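You operate a simulated robot arm through the tools that you are given. There is no shell and no other tool.

Carry out the task below with a simulated robot arm. There is one attempt and no reset: what you move stays moved.

Task
Run the grey rig's strap test with 1 kg on the pan.
Fine: raise the disc weight, shut the weight guard and zero the blue pointer before the drop; leave weight and pointer where it ends.

It is judged by the outcome, as a careful person would: the job done as asked, and still so three seconds after it is handed in. It fails if anything else is knocked over, pushed out of place, dropped, spilled or broken.

Robot
A 6-joint arm with a three-finger gripper, fixed in place. Base frame: the origin is on the floor under the middle of its stand, x ahead of it, y to its left, z up. Lengths are in cm, angles in degrees, forces in N, time in s.
It reaches about 121.3 cm from its shoulder. Its first joint turns from -166.0 to 166.0 degrees. Payload 4.89 kg.
The tool frame sits at the grasp point between the pads (the TCP): z along the fingers, y along the line on which they close. The tips reach 3 cm beyond it. The gripper opens to 16.4 cm; its body begins 12.5 cm behind the TCP.
Orientation is told as [roll, pitch, yaw] about the base's x, y, z axes, in that order, counted from this pose: with the fingers straight down and closing along the base's y, the tool's x points along the base's -x, its y along +y and its z along -z.

Tools
- The arm moves only by the tool move_arm. Its arguments are lists of equal length, an entry for each row: "fingers": the gripper command, from -1 (shut) to 1 (fully open), values between in proportion; "translation": the shift along the base's x, y, z in cm, a list of three; "rotation": the turn, a rotation vector about the base's x, y, z in degrees, a list of three. In form: {"fingers": [fingers, ...], "translation": [[tx, ty, tz], ...], "rotation": [[rx, ry, rz], ...]}. A call has 1 to 20 rows; each row is the pose to reach, as a shift and turn from the pose commanded when the call began. Each row takes 0.2 s and may step no farther than 5 cm and 8.6 degrees from the row before; otherwise, or with a gripper value out of range, the whole call is refused. Where a pose cannot be reached the arm comes as near as it can. A force on the tool above 60 N (or 10 N above the force at the start of the call, whichever is more), or a blocked arm, ends the call early, and 0.2 s more pass. Each finger travels about 10.8 cm/s and halts on what it meets, pressing with about 24 N; the grip force reading is that of the motor and also rises with nothing between the fingers. The clock runs only during rows and for 0.2 s after the last one: add rows that repeat a pose to give the fingers time. The reply holds the time, the measured pose of the TCP, the force on the tool along the base axes, the opening and the grip force, in the units named above and with some noise, with the torque about the TCP (base axes, N m) and any sound that the robot's microphone picked up.
- Cameras (640 x 400 px; columns grow to the right, rows downward): "scene" is fixed at [39.87, -64.74, 152.51]; the picture's right is [0.84, 0.54, 0.00], its down [0.43, -0.66, -0.62] and it looks along [-0.34, 0.52, -0.79] (base axes); focal length 214 px, centre (320, 200). "wrist" rides on the gripper at [7.6, -0.2, -15.2] in the tool frame; the picture's right is [0.02, 1.00, 0.00], its down [-0.88, 0.02, -0.47] and it looks along [-0.47, 0.01, 0.88] (tool axes); focal length 247 px, centre (320, 200). There is no depth. A picture from a camera that has moved, and an enlarged one, comes with that camera's place and axes in the base frame and with its lens.
- grab_frame(camera): a new picture of that camera. No time passes.
- raise_lower(by): moves the trunk up (or, below 0, down) by that many cm; the arm rides with it, the base frame stays. It gives what a move gives, with no picture.
- enlarge(camera, box): a new picture of the part [left, top, right, bottom] of that camera's present view, enlarged. No time passes.
- finish_job(): hands the job in; it is judged then, once.

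Nothing tells you positions but the pictures and the camera data. Unless the task says otherwise, let go and move clear before handing in.

The tools are called after ">>>" as a command line: name --argument value ..., lists and objects as JSON in quotes. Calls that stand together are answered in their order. move_arm: Moves the arm, as the interface text tells. Its arguments: {"type":"object","properties":{"fingers":{"type":"array"},"translation":{"type":"array"},"rotation":{"type":"array"}},"required":["fingers","translation","rotation"]} The other tools are called the same way: raise_lower (by) moves the trunk up or down; grab_frame (camera) takes a picture; enlarge (camera, box) takes an enlarged picture of a part of a camera's view; finish_job () hands the job in.

At the start:

```text
time_s: 0.0
ee_pos: [30.61, -45.03, 125.16]
orientation: [0.0, 0.0, 0.1]
force: [2.4, -16.4, 1.9]
torque: [2.89, 0.45, -0.02]
gripper_width: 16.39
grasp_force: 0.0
trunk travel left (down, up): [-12.5, 26.5]
```

scene: 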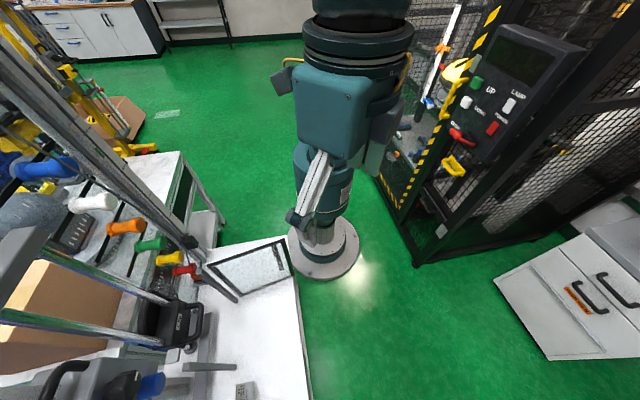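
wrist: 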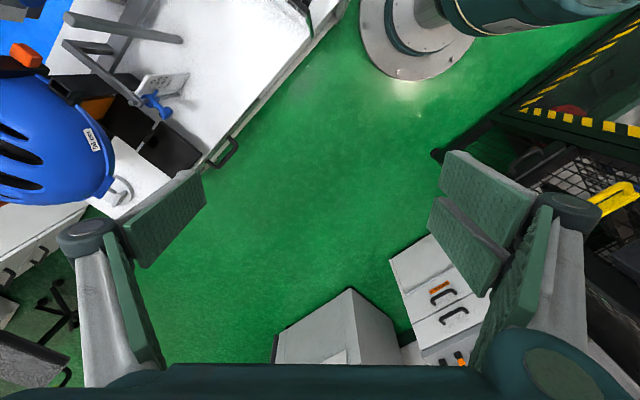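

I see a workshop with several rigs: one on the left (grey posts, coloured handles), a black cage on the right with a control box. I'll look closer at the parts before moving anything.

>>> enlarge --camera "scene" --box '[0, 0, 200, 125]'

>>> enlarge --camera "scene" --box '[0, 120, 200, 245]'

>>> enlarge --camera "scene" --box '[0, 240, 256, 400]'

>>> enlarge --camera "scene" --box '[370, 0, 640, 169]'

>>> enlarge --camera "scene" --box '[370, 120, 640, 289]'

>>> enlarge --camera "wrist" --box '[0, 0, 320, 200]'

>>> enlarge --camera "wrist" --box '[320, 0, 640, 200]'

```text
3.20 times, centred on (100, 62) of scene
camera zoom: at [39.87, -64.74, 152.51], right [0.84, 0.54, 0.0], down [0.43, -0.66, -0.62], along [-0.34, 0.52, -0.79], focal length 686 px, centre (1024, 640)
```

zoom: 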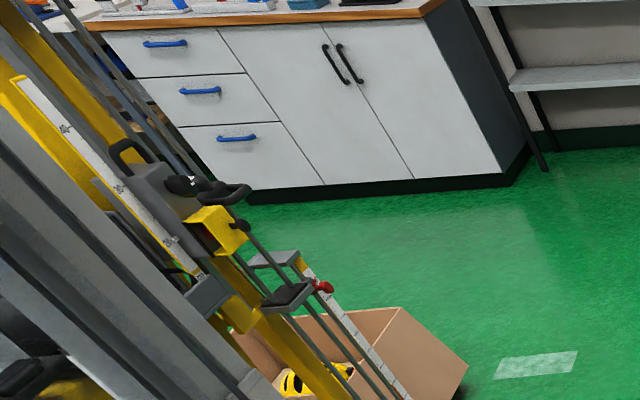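

```text
3.20 times, centred on (100, 182) of scene
camera zoom: at [39.87, -64.74, 152.51], right [0.84, 0.54, 0.0], down [0.43, -0.66, -0.62], along [-0.34, 0.52, -0.79], focal length 686 px, centre (1024, 256)
```

zoom: 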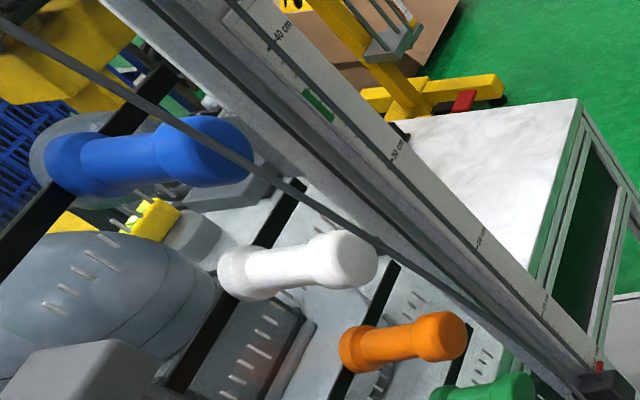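

```text
2.50 times, centred on (128, 320) of scene
camera zoom: at [39.87, -64.74, 152.51], right [0.84, 0.54, 0.0], down [0.43, -0.66, -0.62], along [-0.34, 0.52, -0.79], focal length 536 px, centre (800, -100)
```

zoom: 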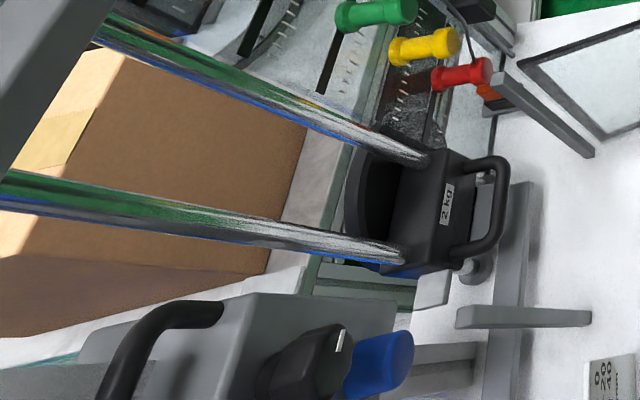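

```text
2.37 times, centred on (505, 84) of scene
camera zoom: at [39.87, -64.74, 152.51], right [0.84, 0.54, 0.0], down [0.43, -0.66, -0.62], along [-0.34, 0.52, -0.79], focal length 508 px, centre (-118, 473)
```

zoom: 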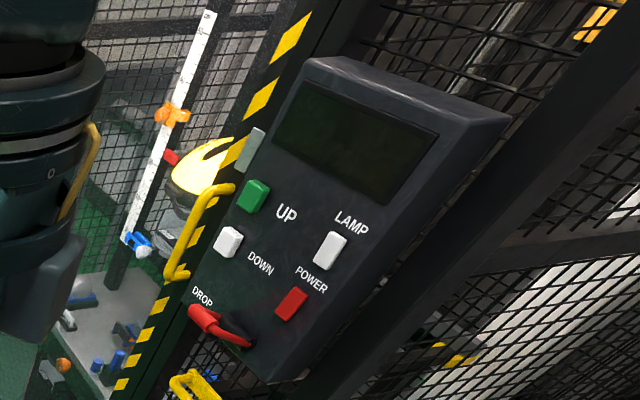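

```text
2.37 times, centred on (505, 204) of scene
camera zoom: at [39.87, -64.74, 152.51], right [0.84, 0.54, 0.0], down [0.43, -0.66, -0.62], along [-0.34, 0.52, -0.79], focal length 508 px, centre (-118, 189)
```

zoom: 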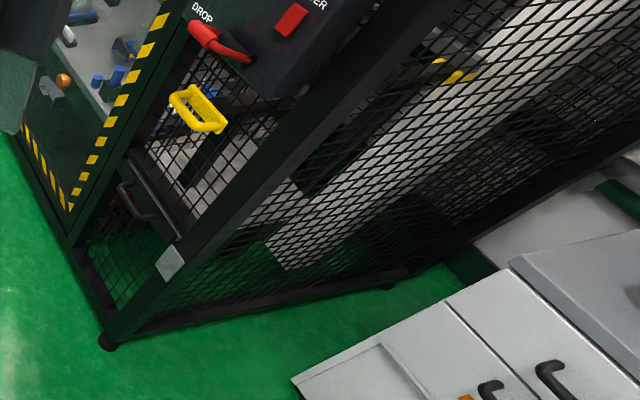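

```text
2.00 times, centred on (160, 100) of wrist
camera zoom: at [23.0, -45.16, 140.34], right [-0.02, 1.0, 0.0], down [0.88, 0.02, 0.47], along [0.47, 0.01, -0.88], focal length 494 px, centre (640, 400)
```

zoom: 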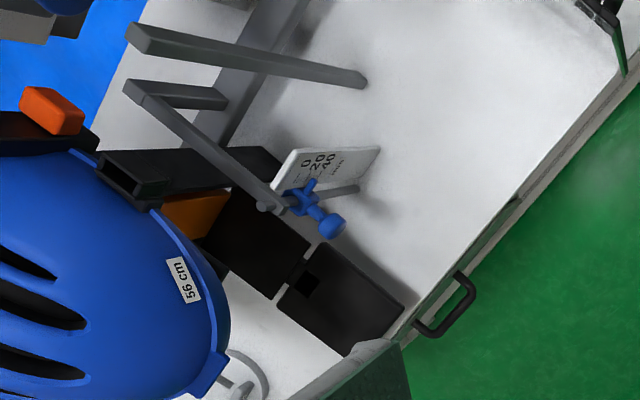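

```text
2.00 times, centred on (480, 100) of wrist
camera zoom: at [23.0, -45.16, 140.34], right [-0.02, 1.0, 0.0], down [0.88, 0.02, 0.47], along [0.47, 0.01, -0.88], focal length 494 px, centre (0, 400)
```

zoom: 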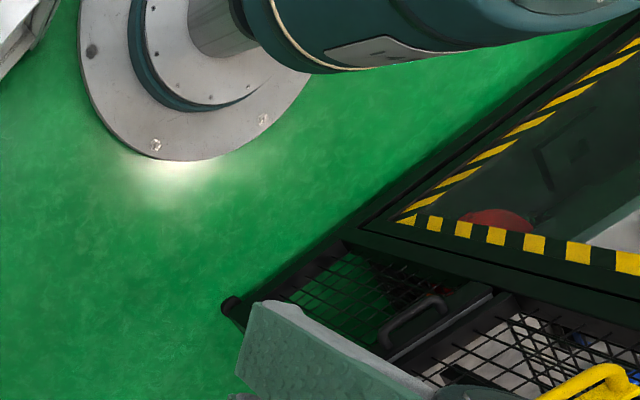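

The grey rig seems to stand on the white bench on the robot's right (‑y), with rods, a 2 kg black block and a blue pointer. The black cage rig is on the other side. I'll turn the wrist so its camera looks toward ‑y and see the bench better.

>>> move_arm --fingers '[1, 1, 1, 1, 1, 1, 1, 1, 1, 1, 1]' --translation '[[0, 0, 0], [0, 0, 0], [0, 0, 0], [0, 0, 0], [0, 0, 0], [0, 0, 0], [0, 0, 0], [0, 0, 0], [0, 0, 0], [0, 0, 0], [0, 0, 0]]' --rotation '[[0, 0, -8.5], [0, 0, -17], [0, 0, -25.5], [0, 0, -34], [0, 0, -42.5], [0, 0, -51], [0, 0, -59.5], [0, 0, -68], [0, 0, -76.5], [0, 0, -85], [0, 0, -90]]'

>>> grab_frame --camera "wrist"

>>> grab_frame --camera "scene"

```text
time_s: 2.4
ee_pos: [30.75, -45.12, 125.13]
orientation: [0.1, 0.0, -90.1]
force: [2.9, -6.5, -0.3]
torque: [0.98, 0.47, -0.01]
gripper_width: 16.4
grasp_force: 0.1
trunk travel left (down, up): [-12.5, 26.5]
```

```text
taken
camera wrist: at [30.59, -37.44, 140.33], right [1.0, 0.02, 0.0], down [0.02, -0.88, 0.47], along [0.01, -0.47, -0.88], focal length 247 px, centre (320, 200)
```

wrist: 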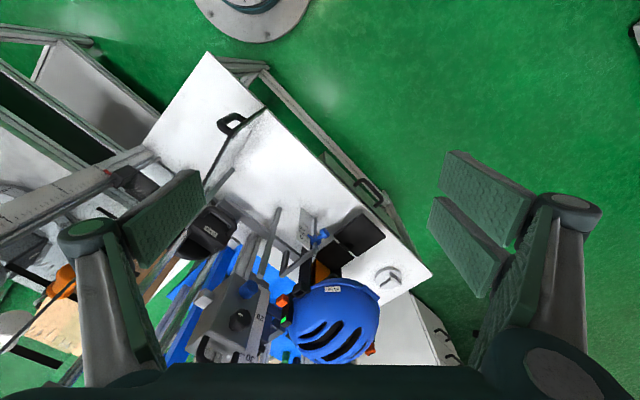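

```text
taken
```

scene: 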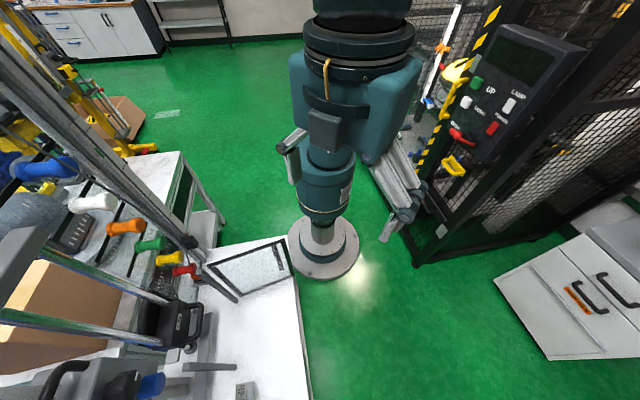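

The wrist view now covers the bench on the ‑y side, with a helmet, a blue pointer, a grey frame and a tall scaled post to the left. I'll enlarge it.

>>> enlarge --camera "wrist" --box '[160, 190, 440, 365]'

>>> enlarge --camera "wrist" --box '[0, 40, 280, 215]'

>>> enlarge --camera "wrist" --box '[0, 190, 280, 365]'

```text
2.29 times, centred on (300, 278) of wrist
camera zoom: at [30.59, -37.44, 140.33], right [1.0, 0.02, 0.0], down [0.02, -0.88, 0.47], along [0.01, -0.47, -0.88], focal length 564 px, centre (366, 23)
```

zoom: 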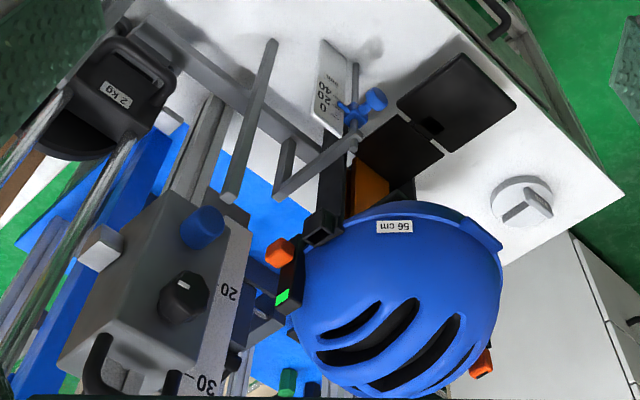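

```text
2.29 times, centred on (140, 128) of wrist
camera zoom: at [30.59, -37.44, 140.33], right [1.0, 0.02, 0.0], down [0.02, -0.88, 0.47], along [0.01, -0.47, -0.88], focal length 564 px, centre (731, 366)
```

zoom: 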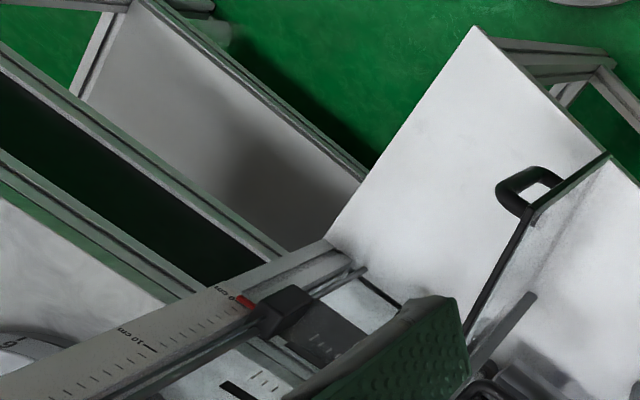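

```text
2.29 times, centred on (140, 278) of wrist
camera zoom: at [30.59, -37.44, 140.33], right [1.0, 0.02, 0.0], down [0.02, -0.88, 0.47], along [0.01, -0.47, -0.88], focal length 564 px, centre (731, 23)
```

zoom: 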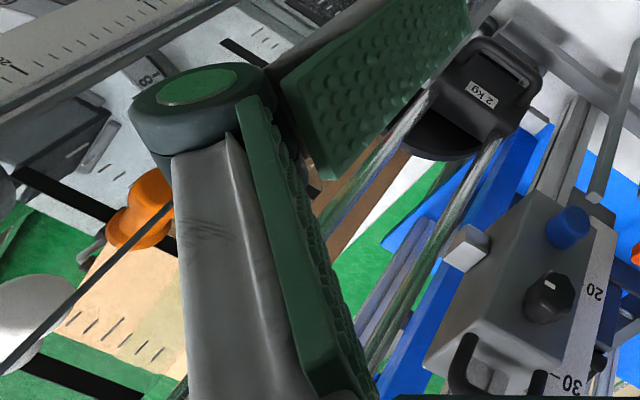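

The bench runs diagonally. On it are the rods with the 2 kg block, a grey carriage with a scale, the helmet and the blue pointer on a 0/20/40 plate. I'll raise the trunk and yaw the camera to face the bench squarely for a better survey.

>>> raise_lower --by 20

>>> move_arm --fingers '[1, 1, 1, 1, 1, 1]' --translation '[[0, 0, 0], [0, 0, 0], [0, 0, 0], [0, 0, 0], [0, 0, 0], [0, 0, 0]]' --rotation '[[0, 0, -8], [0, 0, -16], [0, 0, -24], [0, 0, -32], [0, 0, -40], [0, 0, -45]]'

>>> grab_frame --camera "wrist"

>>> grab_frame --camera "scene"

```text
time_s: 4.6
ee_pos: [30.73, -45.08, 145.11]
orientation: [-0.1, 0.0, -90.0]
force: [2.0, -6.0, -0.3]
torque: [1.0, 0.47, -0.02]
gripper_width: 16.4
grasp_force: 0.0
trunk travel left (down, up): [-32.5, 6.5]
```

```text
time_s: 6.0
ee_pos: [30.58, -45.09, 145.23]
orientation: [0.0, -0.1, -135.0]
force: [-5.2, 14.1, 0.1]
torque: [-2.35, -0.74, 0.05]
gripper_width: 16.4
grasp_force: 0.1
trunk travel left (down, up): [-32.5, 6.5]
```

```text
taken
camera wrist: at [36.0, -39.53, 160.32], right [0.72, -0.69, 0.0], down [-0.61, -0.64, 0.47], along [-0.33, -0.34, -0.88], focal length 247 px, centre (320, 200)
```

wrist: 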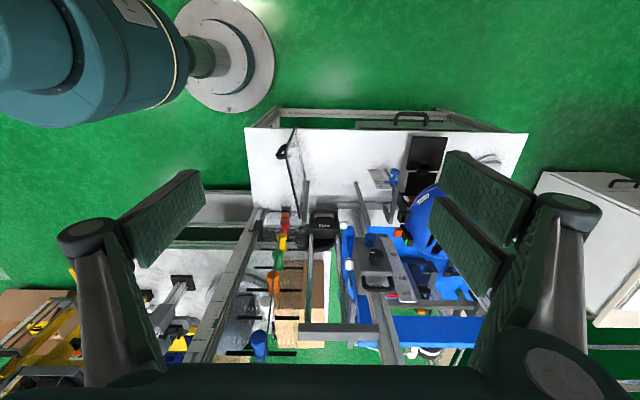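

```text
taken
```

scene: 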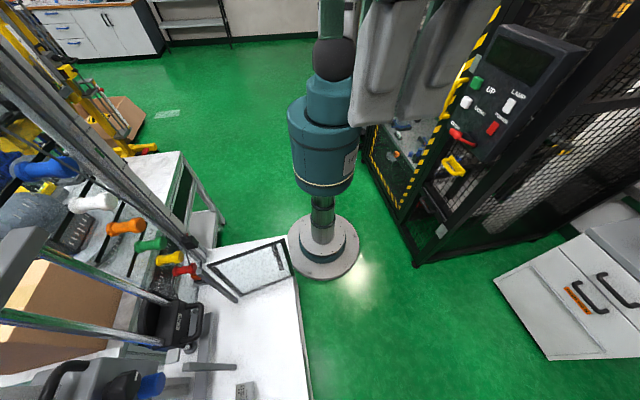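

Now the whole bench is in view. I'll enlarge in pieces.

>>> enlarge --camera "wrist" --box '[240, 100, 400, 200]'

>>> enlarge --camera "wrist" --box '[320, 140, 480, 240]'

>>> enlarge --camera "wrist" --box '[320, 220, 520, 345]'

>>> enlarge --camera "wrist" --box '[180, 190, 380, 315]'

>>> enlarge --camera "wrist" --box '[160, 260, 340, 372]'

>>> enlarge --camera "wrist" --box '[0, 240, 200, 365]'

```text
4.00 times, centred on (320, 150) of wrist
camera zoom: at [36.0, -39.53, 160.32], right [0.72, -0.69, 0.0], down [-0.61, -0.64, 0.47], along [-0.33, -0.34, -0.88], focal length 988 px, centre (320, 400)
```

zoom: 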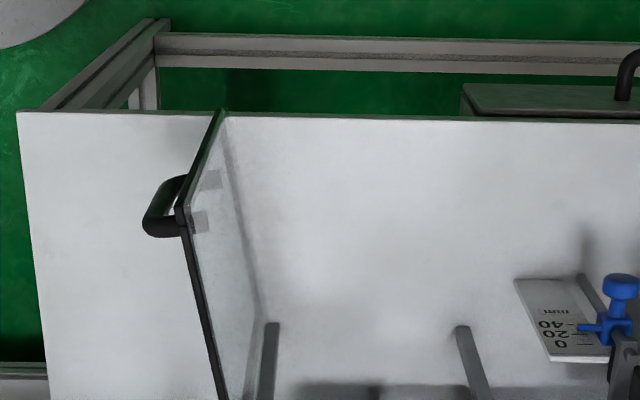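

```text
4.00 times, centred on (400, 190) of wrist
camera zoom: at [36.0, -39.53, 160.32], right [0.72, -0.69, 0.0], down [-0.61, -0.64, 0.47], along [-0.33, -0.34, -0.88], focal length 988 px, centre (0, 240)
```

zoom: 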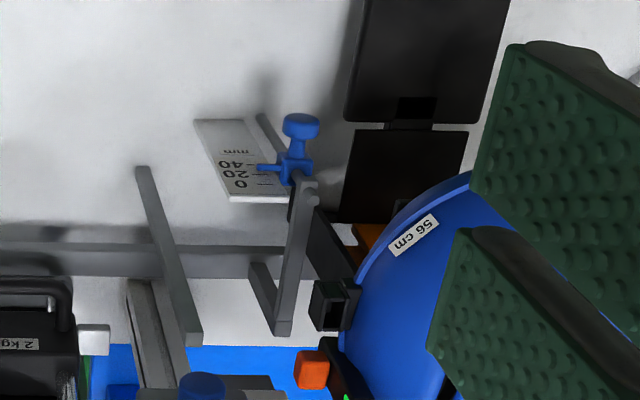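

```text
3.20 times, centred on (420, 282) of wrist
camera zoom: at [36.0, -39.53, 160.32], right [0.72, -0.69, 0.0], down [-0.61, -0.64, 0.47], along [-0.33, -0.34, -0.88], focal length 790 px, centre (0, -64)
```

zoom: 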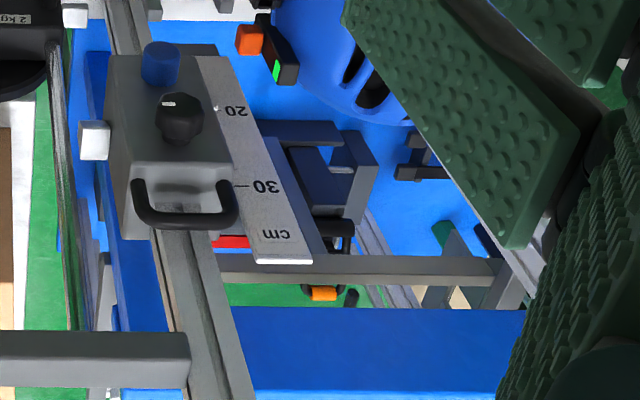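

```text
3.20 times, centred on (280, 252) of wrist
camera zoom: at [36.0, -39.53, 160.32], right [0.72, -0.69, 0.0], down [-0.61, -0.64, 0.47], along [-0.33, -0.34, -0.88], focal length 790 px, centre (448, 32)
```

zoom: 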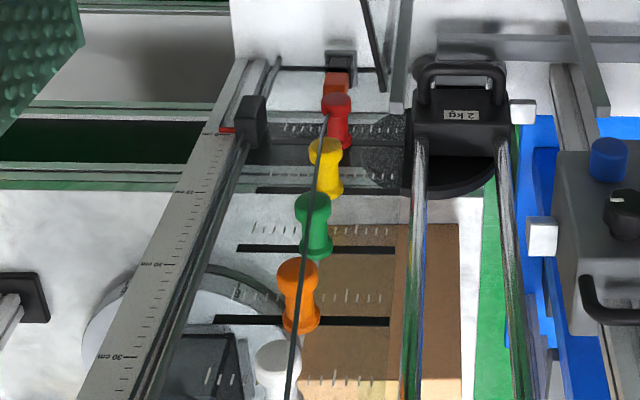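

```text
3.56 times, centred on (250, 316) of wrist
camera zoom: at [36.0, -39.53, 160.32], right [0.72, -0.69, 0.0], down [-0.61, -0.64, 0.47], along [-0.33, -0.34, -0.88], focal length 878 px, centre (569, -212)
```

zoom: 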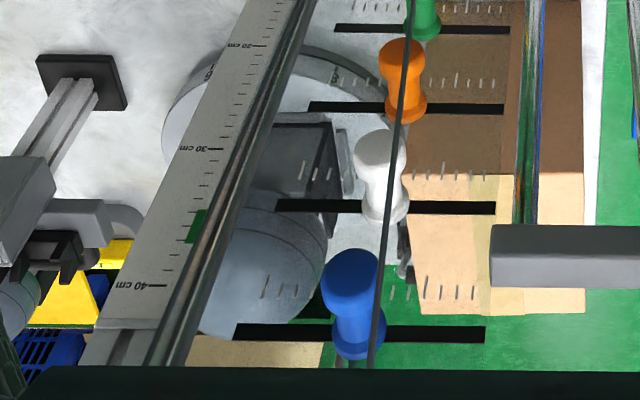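

```text
3.20 times, centred on (100, 302) of wrist
camera zoom: at [36.0, -39.53, 160.32], right [0.72, -0.69, 0.0], down [-0.61, -0.64, 0.47], along [-0.33, -0.34, -0.88], focal length 790 px, centre (1024, -128)
```

zoom: 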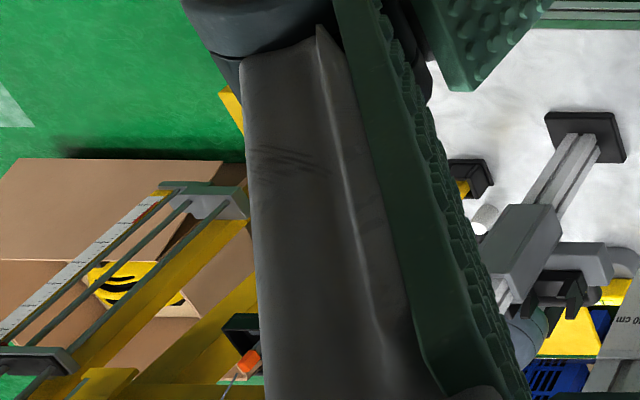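

The grey rig's left column has a 0–40 cm scale with a green mark, coloured handles in slots behind it and a clear hinged panel with a handle. A 2 kg black block rides on chrome rods, and a grey carriage sits on the right. I'll tilt the camera more horizontally for a front view.

>>> move_arm --fingers '[1, 1, 1, 1, 1]' --translation '[[1, 2, -2], [2, 4, -4], [3, 6, -6], [4, 8, -8], [5, 10, -10]]' --rotation '[[-4.95, 4.95, 0], [-9.9, 9.9, 0], [-14.85, 14.85, 0], [-19.8, 19.8, 0], [-24.75, 24.75, 0]]'

>>> grab_frame --camera "wrist"

>>> grab_frame --camera "scene"

```text
time_s: 7.2
ee_pos: [35.45, -34.55, 135.23]
orientation: [0.2, -35.2, -135.2]
force: [-1.1, 5.1, 1.5]
torque: [-0.6, -0.23, 0.45]
gripper_width: 16.4
grasp_force: 0.0
trunk travel left (down, up): [-32.5, 6.5]
```

```text
taken
camera wrist: at [46.08, -23.8, 143.33], right [0.72, -0.7, -0.01], down [-0.31, -0.33, 0.89], along [-0.62, -0.64, -0.45], focal length 247 px, centre (320, 200)
```

wrist: 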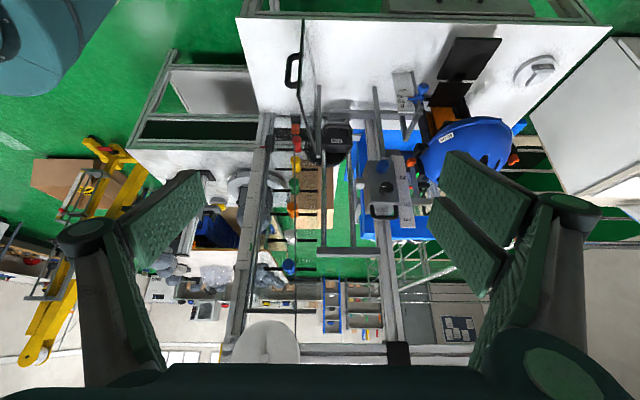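

```text
taken
```

scene: 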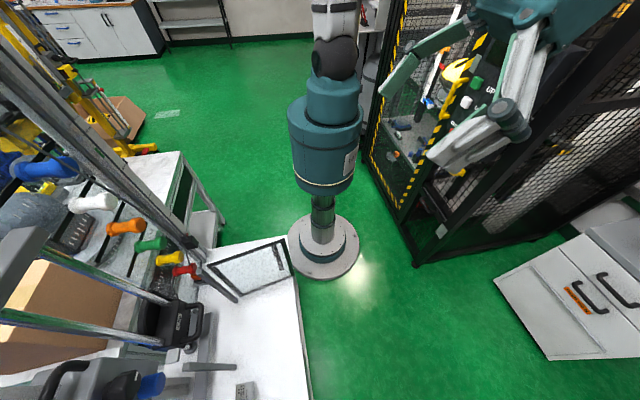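

This view is upside-down but clear of obstructions. I'll enlarge it before flipping the wrist.

>>> enlarge --camera "wrist" --box '[230, 20, 390, 120]'

>>> enlarge --camera "wrist" --box '[350, 50, 550, 175]'

>>> enlarge --camera "wrist" --box '[220, 90, 420, 215]'

>>> enlarge --camera "wrist" --box '[190, 200, 430, 350]'

>>> enlarge --camera "wrist" --box '[0, 120, 240, 270]'

>>> enlarge --camera "scene" --box '[370, 0, 640, 169]'

```text
4.00 times, centred on (310, 70) of wrist
camera zoom: at [46.08, -23.8, 143.33], right [0.72, -0.7, -0.01], down [-0.31, -0.33, 0.89], along [-0.62, -0.64, -0.45], focal length 988 px, centre (360, 720)
```

zoom: 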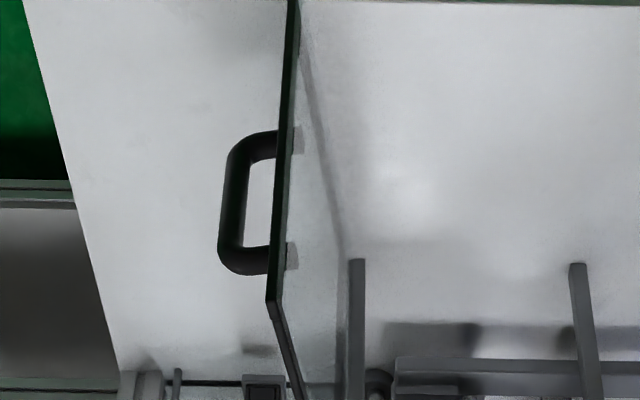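

```text
3.20 times, centred on (450, 112) of wrist
camera zoom: at [46.08, -23.8, 143.33], right [0.72, -0.7, -0.01], down [-0.31, -0.33, 0.89], along [-0.62, -0.64, -0.45], focal length 790 px, centre (-96, 480)
```

zoom: 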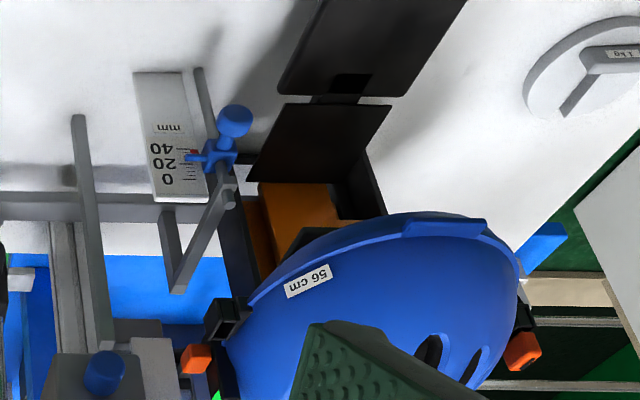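

```text
3.20 times, centred on (320, 152) of wrist
camera zoom: at [46.08, -23.8, 143.33], right [0.72, -0.7, -0.01], down [-0.31, -0.33, 0.89], along [-0.62, -0.64, -0.45], focal length 790 px, centre (320, 352)
```

zoom: 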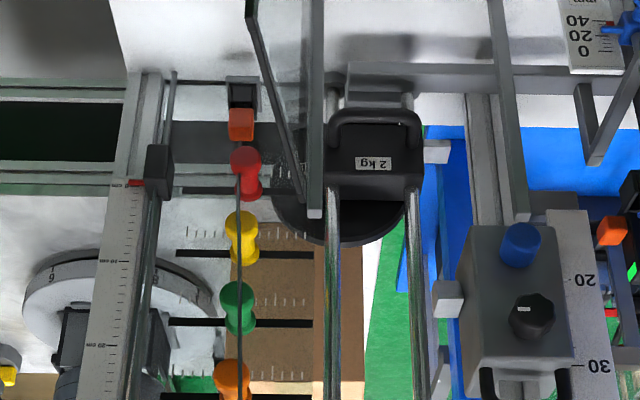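

```text
2.67 times, centred on (310, 275) of wrist
camera zoom: at [46.08, -23.8, 143.33], right [0.72, -0.7, -0.01], down [-0.31, -0.33, 0.89], along [-0.62, -0.64, -0.45], focal length 659 px, centre (347, 0)
```

zoom: 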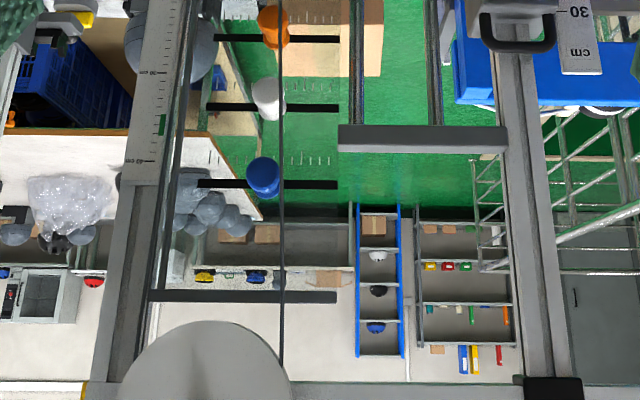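

```text
2.67 times, centred on (120, 195) of wrist
camera zoom: at [46.08, -23.8, 143.33], right [0.72, -0.7, -0.01], down [-0.31, -0.33, 0.89], along [-0.62, -0.64, -0.45], focal length 659 px, centre (853, 213)
```

zoom: 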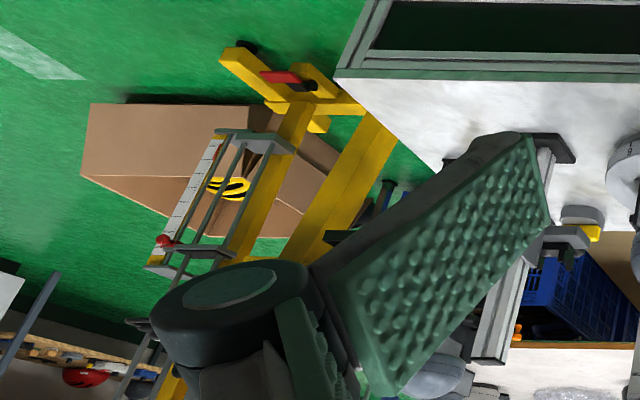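

```text
2.37 times, centred on (505, 84) of scene
camera zoom: at [39.87, -64.74, 152.51], right [0.84, 0.54, 0.0], down [0.43, -0.66, -0.62], along [-0.34, 0.52, -0.79], focal length 508 px, centre (-118, 473)
```

zoom: 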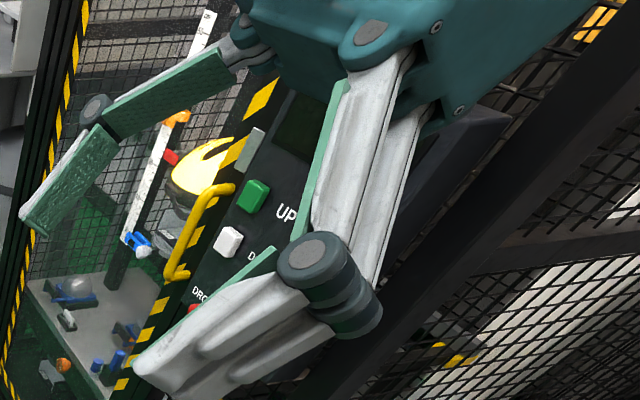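

The rig faces the robot along the (‑x,‑y) diagonal. A disc labelled "1 kg" lies on the bench's far right corner, and the blue pointer sits at about 20–25 mm on its plate. I'll flip the wrist so the camera sits upright above the gripper, which gives better views and a natural working pose.

>>> move_arm --fingers '[1, 1, 1, 1, 1]' --translation '[[0, 0, 2], [0, 0, 4], [0, 0, 6], [0, 0, 8], [0, 0, 10]]' --rotation '[[4.95, -4.95, 0], [9.9, -9.9, 0], [14.85, -14.85, 0], [19.8, -19.8, 0], [24.75, -24.75, 0]]'

>>> move_arm --fingers '[1, 1, 1, 1, 1, 1, 1, 1, 1, 1, 1, 1, 1, 1, 1, 1, 1, 1, 1, 1]' --translation '[[0, 0, 0], [0, 0, 0], [0, 0, 0], [0, 0, 0], [0, 0, 0], [0, 0, 0], [0, 0, 0], [0, 0, 0], [0, 0, 0], [0, 0, 0], [0, 0, 0], [0, 0, 0], [0, 0, 0], [0, 0, 0], [0, 0, 0], [0, 0, 0], [0, 0, 0], [0, 0, 0], [0, 0, 0], [0, 0, 0]]' --rotation '[[0, 0, 8.5], [0, 0, 17], [0, 0, 25.5], [0, 0, 34], [0, 0, 42.5], [0, 0, 51], [0, 0, 59.5], [0, 0, 68], [0, 0, 76.5], [0, 0, 85], [0, 0, 93.5], [0, 0, 102], [0, 0, 110.5], [0, 0, 119], [0, 0, 127.5], [0, 0, 136], [0, 0, 144.5], [0, 0, 153], [0, 0, 161.5], [0, 0, 170]]'

```text
time_s: 8.4
ee_pos: [37.52, -33.79, 145.3]
orientation: [0.1, 0.0, -132.5]
force: [0.5, -0.3, -0.8]
torque: [0.06, -0.08, 0.01]
gripper_width: 16.4
grasp_force: 0.0
trunk travel left (down, up): [-32.5, 6.5]
```

```text
time_s: 12.6
ee_pos: [37.38, -33.6, 145.19]
orientation: [0.0, 0.0, 37.8]
force: [-0.2, 0.0, -0.6]
torque: [0.01, 0.05, 0.01]
gripper_width: 16.4
grasp_force: 0.0
trunk travel left (down, up): [-32.5, 6.5]
```

>>> move_arm --fingers '[1]' --translation '[[0, 0, 0]]' --rotation '[[0, 0, 7.2]]'

>>> move_arm --fingers '[1, 1, 1, 1, 1, 1, 1]' --translation '[[0, 0, -2], [0, 0, -4], [0, 0, -6], [0, 0, -8], [0, 0, -10], [0, 0, -10], [0, 0, -10]]' --rotation '[[-5.66, 5.66, 0], [-11.3, 11.3, 0], [-17, 17, 0], [-22.6, 22.6, 0], [-28.3, 28.3, 0], [-33.9, 33.9, 0], [-38.9, 38.9, 0]]'

>>> grab_frame --camera "wrist"

```text
time_s: 13.0
ee_pos: [37.36, -33.66, 145.11]
orientation: [0.0, 0.0, 44.9]
force: [0.2, -0.1, 0.8]
torque: [0.01, 0.04, -0.01]
gripper_width: 16.39
grasp_force: 0.1
trunk travel left (down, up): [-32.5, 6.5]
```

```text
time_s: 14.6
ee_pos: [35.58, -34.98, 135.08]
orientation: [-4.0, 55.0, 39.9]
force: [-0.8, 0.4, -0.3]
torque: [0.01, -0.07, 0.04]
gripper_width: 16.42
grasp_force: 0.0
trunk travel left (down, up): [-32.5, 6.5]
```

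```text
taken
camera wrist: at [41.26, -29.1, 150.03], right [-0.7, 0.72, -0.02], down [0.65, 0.61, -0.45], along [-0.31, -0.33, -0.89], focal length 247 px, centre (320, 200)
```

wrist: 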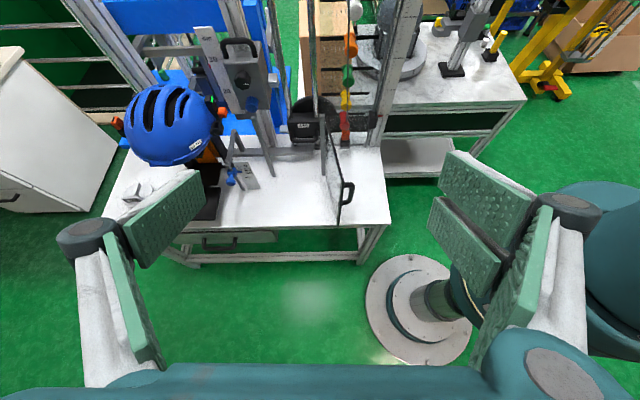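

Upright view achieved. I'll tilt a bit more to see the rig face-on.

>>> move_arm --fingers '[1, 1, 1, 1]' --translation '[[0, 0, -2], [0, 0, -4], [0, 0, -6], [0, 0, -8]]' --rotation '[[-5, 5, 0], [-10, 10, 0], [-15, 15, 0], [-20, 20, 0]]'

>>> grab_frame --camera "wrist"

>>> enlarge --camera "wrist" --box '[100, 100, 420, 300]'

>>> enlarge --camera "wrist" --box '[180, 0, 500, 200]'

```text
time_s: 15.6
ee_pos: [34.29, -38.72, 127.09]
orientation: [-23.8, 82.5, 21.9]
force: [-3.6, 0.4, 1.5]
torque: [0.11, -0.13, 0.38]
gripper_width: 16.42
grasp_force: 0.1
out of reach, approached as far as the arm can: row 2, 3, 4
trunk travel left (down, up): [-32.5, 6.5]
```

```text
taken
camera wrist: at [44.0, -28.45, 136.43], right [-0.71, 0.7, -0.03], down [0.42, 0.39, -0.82], along [-0.56, -0.6, -0.57], focal length 247 px, centre (320, 200)
```

wrist: 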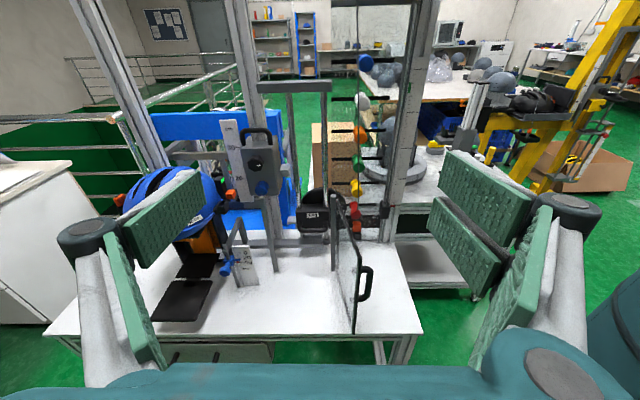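

```text
2.00 times, centred on (260, 200) of wrist
camera zoom: at [44.0, -28.45, 136.43], right [-0.71, 0.7, -0.03], down [0.42, 0.39, -0.82], along [-0.56, -0.6, -0.57], focal length 494 px, centre (440, 200)
```

zoom: 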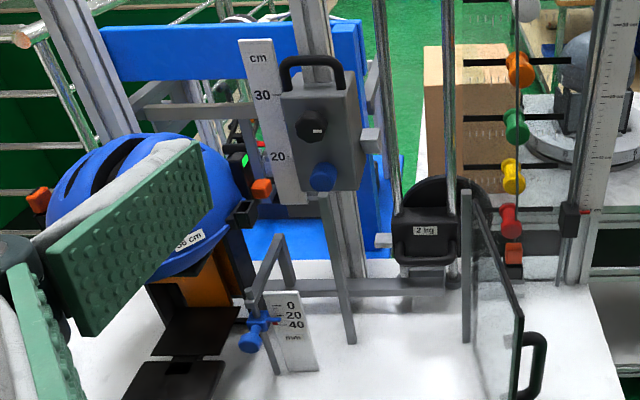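

```text
2.00 times, centred on (340, 100) of wrist
camera zoom: at [44.0, -28.45, 136.43], right [-0.71, 0.7, -0.03], down [0.42, 0.39, -0.82], along [-0.56, -0.6, -0.57], focal length 494 px, centre (280, 400)
```

zoom: 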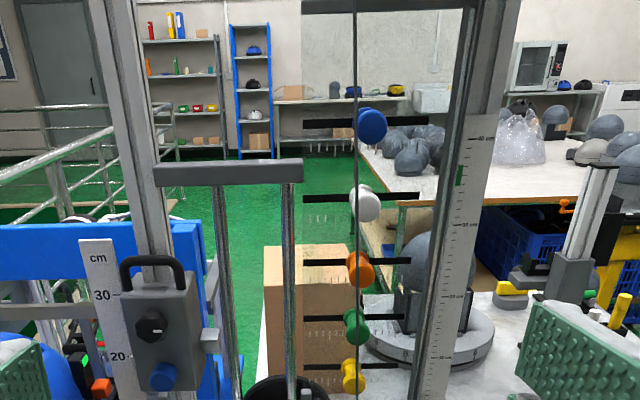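

I now see the rig clearly. The helmet sits on a headform at left with the blue pointer and mm plate below it. A grey post carries a cm‑scaled carriage with a black knob and blue button, and the 2 kg block with a disc rides on chrome rods. The open clear guard door is to the right of those. I'll move in for a closer look at the helmet/pointer side.

>>> move_arm --fingers '[1, 1, 1, 1, 1, 1, 1, 1, 1, 1]' --translation '[[2, -1.5, -2], [4, -4, -4], [6, -7, -6], [8, -9, -8], [10, -12, -10], [12, -14, -13], [14, -16, -16], [16, -18, -19], [18, -20, -22], [20, -20, -24]]' --rotation '[[0, 0, 0], [0, 0, 0], [0, 0, 0], [0, 0, 0], [0, 0, 0], [2, -2, 0], [4, -4, 0], [6, -6, 0], [8, -8, 0], [10, -10, 0]]'

>>> grab_frame --camera "wrist"

>>> grab_frame --camera "scene"

```text
time_s: 17.8
ee_pos: [54.54, -59.21, 103.02]
orientation: [-7.3, 69.0, 37.2]
force: [0.5, -0.2, 0.2]
torque: [0.01, 0.02, 0.0]
gripper_width: 16.42
grasp_force: 0.0
trunk travel left (down, up): [-32.5, 6.5]
```

```text
taken
camera wrist: at [62.52, -50.92, 115.55], right [-0.7, 0.71, -0.03], down [0.55, 0.52, -0.65], along [-0.45, -0.47, -0.76], focal length 247 px, centre (320, 200)
```

wrist: 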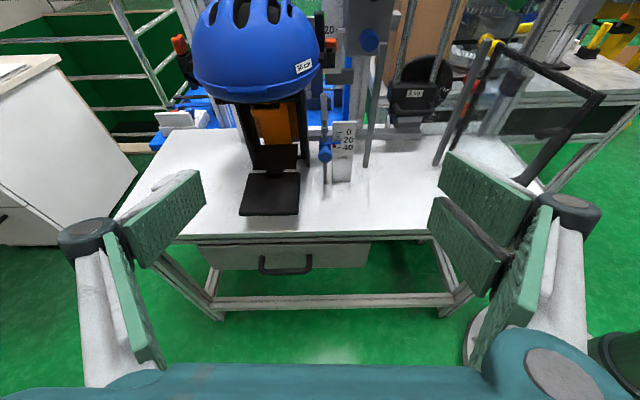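

```text
taken
```

scene: 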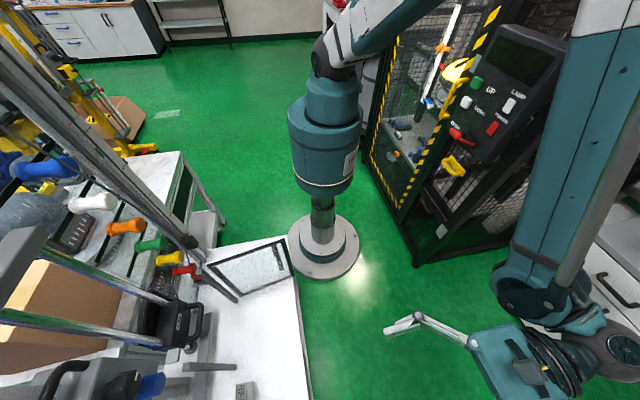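

>>> enlarge --camera "wrist" --box '[160, 80, 400, 230]'

>>> enlarge --camera "wrist" --box '[160, 0, 400, 150]'

>>> enlarge --camera "wrist" --box '[360, 0, 640, 175]'

>>> enlarge --camera "wrist" --box '[100, 100, 260, 200]'

```text
2.67 times, centred on (280, 155) of wrist
camera zoom: at [62.52, -50.92, 115.55], right [-0.7, 0.71, -0.03], down [0.55, 0.52, -0.65], along [-0.45, -0.47, -0.76], focal length 659 px, centre (427, 320)
```

zoom: 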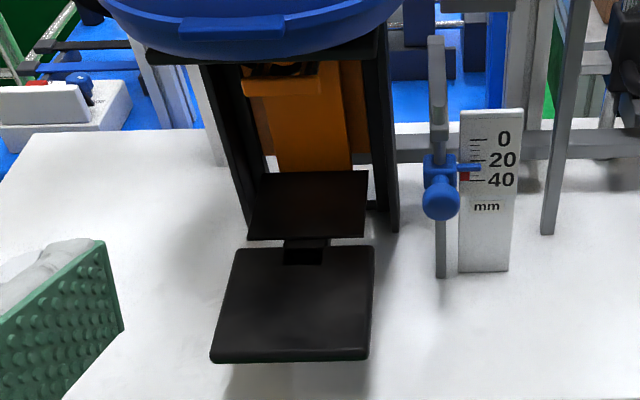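

```text
2.67 times, centred on (280, 75) of wrist
camera zoom: at [62.52, -50.92, 115.55], right [-0.7, 0.71, -0.03], down [0.55, 0.52, -0.65], along [-0.45, -0.47, -0.76], focal length 659 px, centre (427, 533)
```

zoom: 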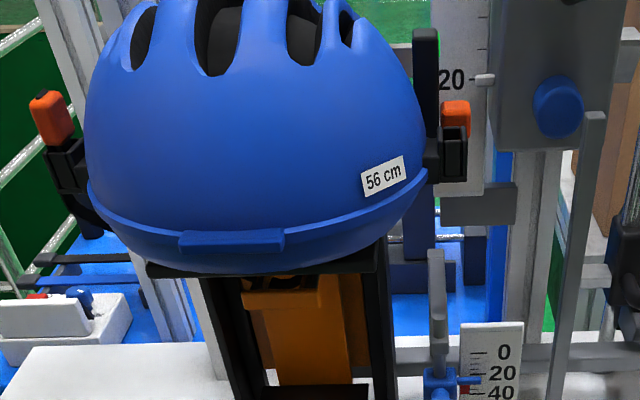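

```text
2.29 times, centred on (500, 88) of wrist
camera zoom: at [62.52, -50.92, 115.55], right [-0.7, 0.71, -0.03], down [0.55, 0.52, -0.65], along [-0.45, -0.47, -0.76], focal length 564 px, centre (-91, 457)
```

zoom: 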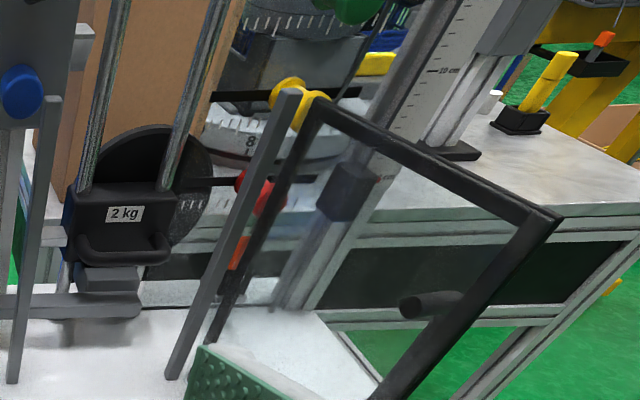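

```text
4.00 times, centred on (180, 150) of wrist
camera zoom: at [62.52, -50.92, 115.55], right [-0.7, 0.71, -0.03], down [0.55, 0.52, -0.65], along [-0.45, -0.47, -0.76], focal length 988 px, centre (880, 400)
```

zoom: 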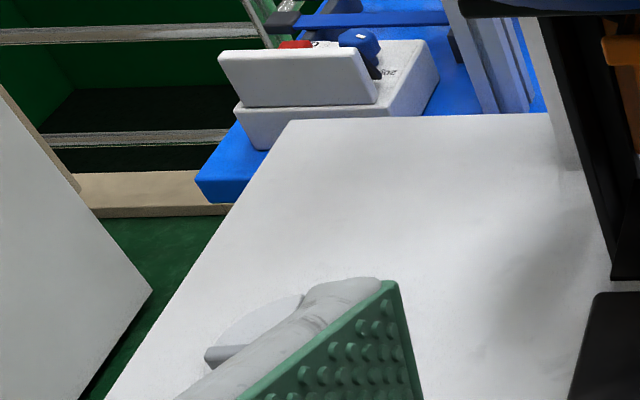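

The two black plates below the helmet may be the pan, and the 1 kg weight is on the left side of the bench. The white tab on the 2 kg weight seems to match a catch on the grey carriage, whose blue button may be the release. I'll go lower and closer to verify.

>>> move_arm --fingers '[1, 1, 1, 1, 1]' --translation '[[-0.5, -2.5, -2], [-1, -5, -4], [-1.5, -8, -7], [-2, -10, -9], [-2, -12, -11]]' --rotation '[[-3, 3, 0], [-6, 6, 0], [-9, 9, 0], [-12, 12, 0], [-14, 14, 0]]'

>>> grab_frame --camera "wrist"

>>> enlarge --camera "wrist" --box '[180, 100, 440, 262]'

>>> enlarge --camera "wrist" --box '[320, 0, 560, 150]'

```text
time_s: 19.0
ee_pos: [52.48, -71.06, 92.12]
orientation: [-70.2, 87.0, -25.2]
force: [-0.9, 0.8, 1.0]
torque: [0.07, -0.07, 0.13]
gripper_width: 16.4
grasp_force: 0.1
trunk travel left (down, up): [-32.5, 6.5]
```

```text
taken
camera wrist: at [63.02, -60.29, 99.93], right [-0.71, 0.71, -0.03], down [0.36, 0.33, -0.87], along [-0.61, -0.63, -0.49], focal length 247 px, centre (320, 200)
```

wrist: 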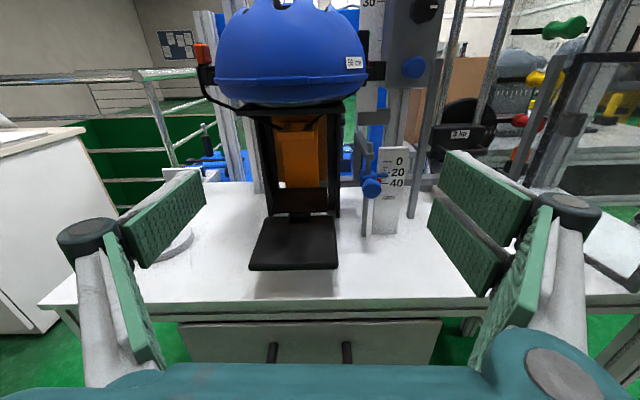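

```text
2.46 times, centred on (310, 181) of wrist
camera zoom: at [63.02, -60.29, 99.93], right [-0.71, 0.71, -0.03], down [0.36, 0.33, -0.87], along [-0.61, -0.63, -0.49], focal length 608 px, centre (345, 247)
```

zoom: 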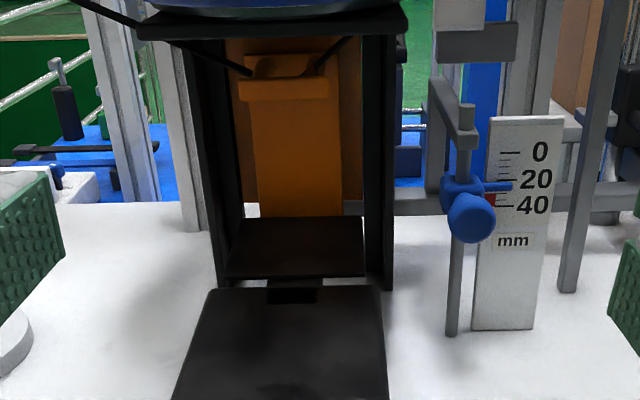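

```text
2.67 times, centred on (440, 75) of wrist
camera zoom: at [63.02, -60.29, 99.93], right [-0.71, 0.71, -0.03], down [0.36, 0.33, -0.87], along [-0.61, -0.63, -0.49], focal length 659 px, centre (0, 533)
```

zoom: 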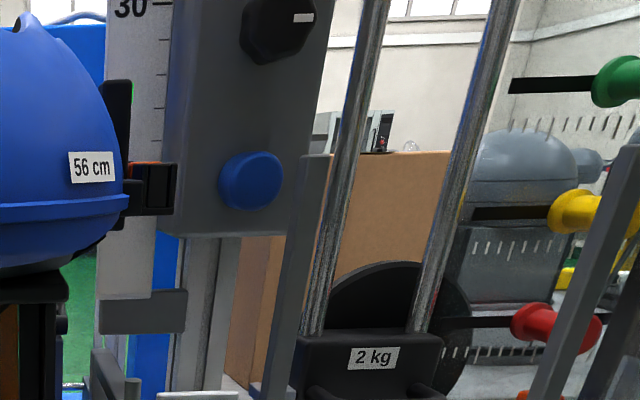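

The black front plate under the helmet's orange stirrup is the pan. The blue pointer rides a vertical rod beside the 0–40 mm plate. I'll now look left at the 1 kg disc weight on the bench.

>>> move_arm --fingers '[1, 1, 1, 1]' --translation '[[1, -1, 1], [2, -2, 2], [4, -4, 3], [6, -6, 3]]' --rotation '[[0, 0, 6], [0, 0, 12], [0, 0, 18], [0, 0, 24]]'

>>> grab_frame --camera "wrist"

>>> enlarge --camera "wrist" --box '[180, 120, 440, 282]'

```text
time_s: 20.0
ee_pos: [58.47, -76.85, 95.15]
orientation: [-69.9, 87.0, -0.9]
force: [-0.3, 1.6, 0.4]
torque: [0.06, -0.05, 0.01]
gripper_width: 16.38
grasp_force: 0.1
trunk travel left (down, up): [-32.5, 6.5]
```

```text
taken
camera wrist: at [63.65, -62.85, 102.91], right [-0.93, 0.36, -0.03], down [0.2, 0.45, -0.87], along [-0.3, -0.82, -0.49], focal length 247 px, centre (320, 200)
```

wrist: 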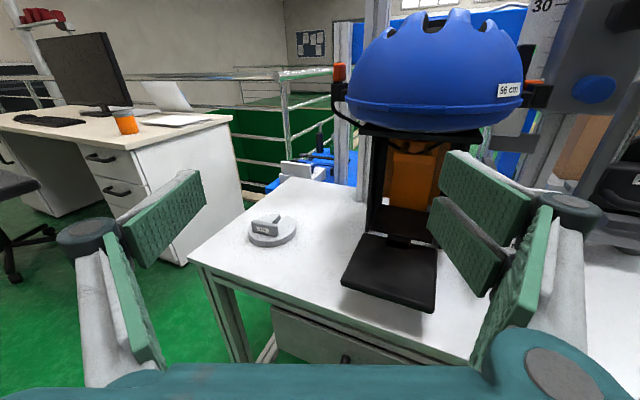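

```text
2.46 times, centred on (310, 201) of wrist
camera zoom: at [63.65, -62.85, 102.91], right [-0.93, 0.36, -0.03], down [0.2, 0.45, -0.87], along [-0.3, -0.82, -0.49], focal length 608 px, centre (345, 198)
```

zoom: 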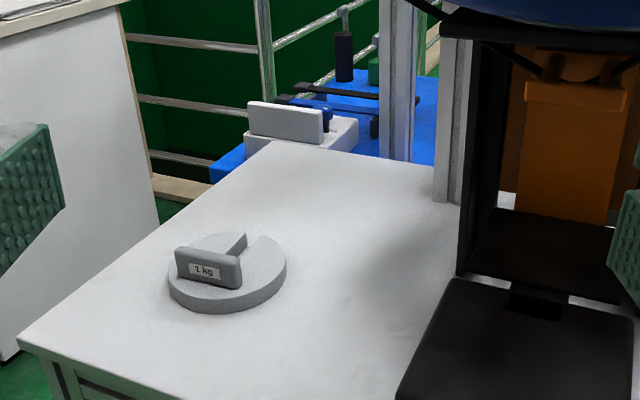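

The 1 kg slotted weight has a fin handle running parallel to the bench, at about (59,‑103,75). The pan hovers about 4 cm above the bench. I'll swing the gripper to point outward along the bench, so it can pinch the fin across its thickness.

>>> move_arm --fingers '[1, 1, 1, 1, 1, 1, 1, 1]' --translation '[[0, 0, 2], [0, 0, 4], [0, 0, 6], [0, 0, 8], [0, 0, 10], [0, 0, 11], [0, 0, 12], [0, 0, 12]]' --rotation '[[0, 0, 8.2], [0, 0, 16.4], [0, 0, 24.6], [0, 0, 32.8], [0, 0, 41], [0, 0, 49.2], [0, 0, 57.4], [0, 0, 66]]'

>>> grab_frame --camera "wrist"

>>> grab_frame --camera "scene"

```text
time_s: 21.8
ee_pos: [62.51, -79.5, 110.12]
orientation: [69.5, 86.8, -164.0]
force: [0.7, -0.5, 0.0]
torque: [0.07, -0.19, -0.08]
gripper_width: 16.41
grasp_force: 0.1
out of reach, approached as far as the arm can: row 2, 3, 4, 5, 6, 7, 8
trunk travel left (down, up): [-32.5, 6.5]
```

```text
taken
camera wrist: at [53.9, -67.01, 117.99], right [-0.8, -0.59, 0.07], down [-0.34, 0.36, -0.87], along [0.49, -0.72, -0.49], focal length 247 px, centre (320, 200)
```

wrist: 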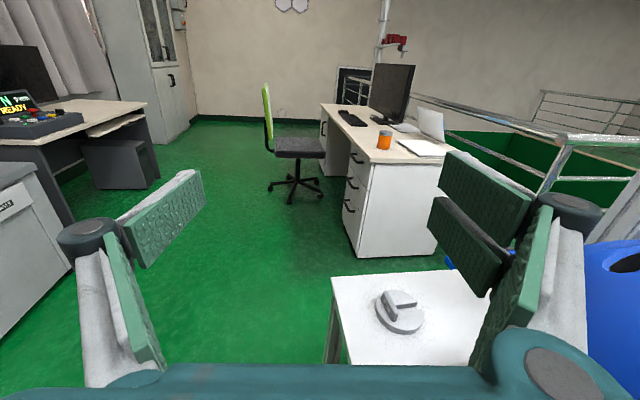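

```text
taken
```

scene: 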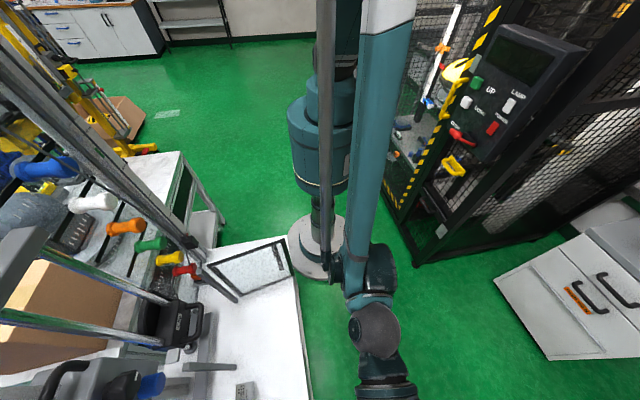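

>>> move_arm --fingers '[1, 1, 1, 1, 1, 1]' --translation '[[0, -3, 0], [0, -6, 0], [0, -9, 0], [0, -12, 0], [0, -14, 0], [0, -14, 0]]' --rotation '[[4.6, 4.6, 0], [9.2, 9.2, 0], [13.8, 13.8, 0], [18.4, 18.4, 0], [23, 23, 0], [27, 27, 0]]'

>>> grab_frame --camera "wrist"

```text
time_s: 23.2
ee_pos: [65.99, -90.91, 110.04]
orientation: [6.3, 51.3, 126.4]
force: [-0.1, 0.1, -0.2]
torque: [0.02, 0.03, -0.05]
gripper_width: 16.43
grasp_force: 0.2
out of reach, approached as far as the arm can: row 1, 2, 3, 4, 5, 6
trunk travel left (down, up): [-32.5, 6.5]
```

```text
taken
camera wrist: at [63.2, -84.14, 125.44], right [-0.84, -0.53, 0.08], down [-0.52, 0.76, -0.39], along [0.15, -0.38, -0.92], focal length 247 px, centre (320, 200)
```

wrist: 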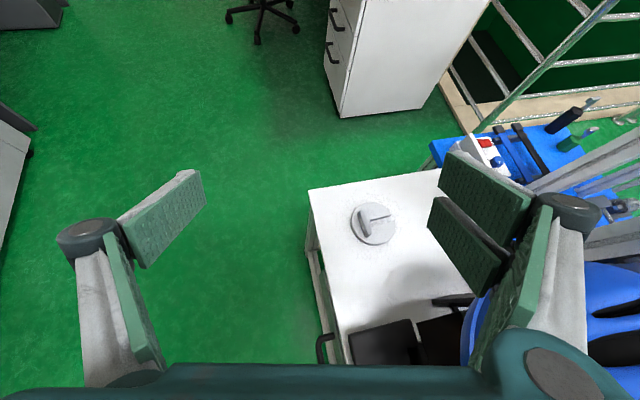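

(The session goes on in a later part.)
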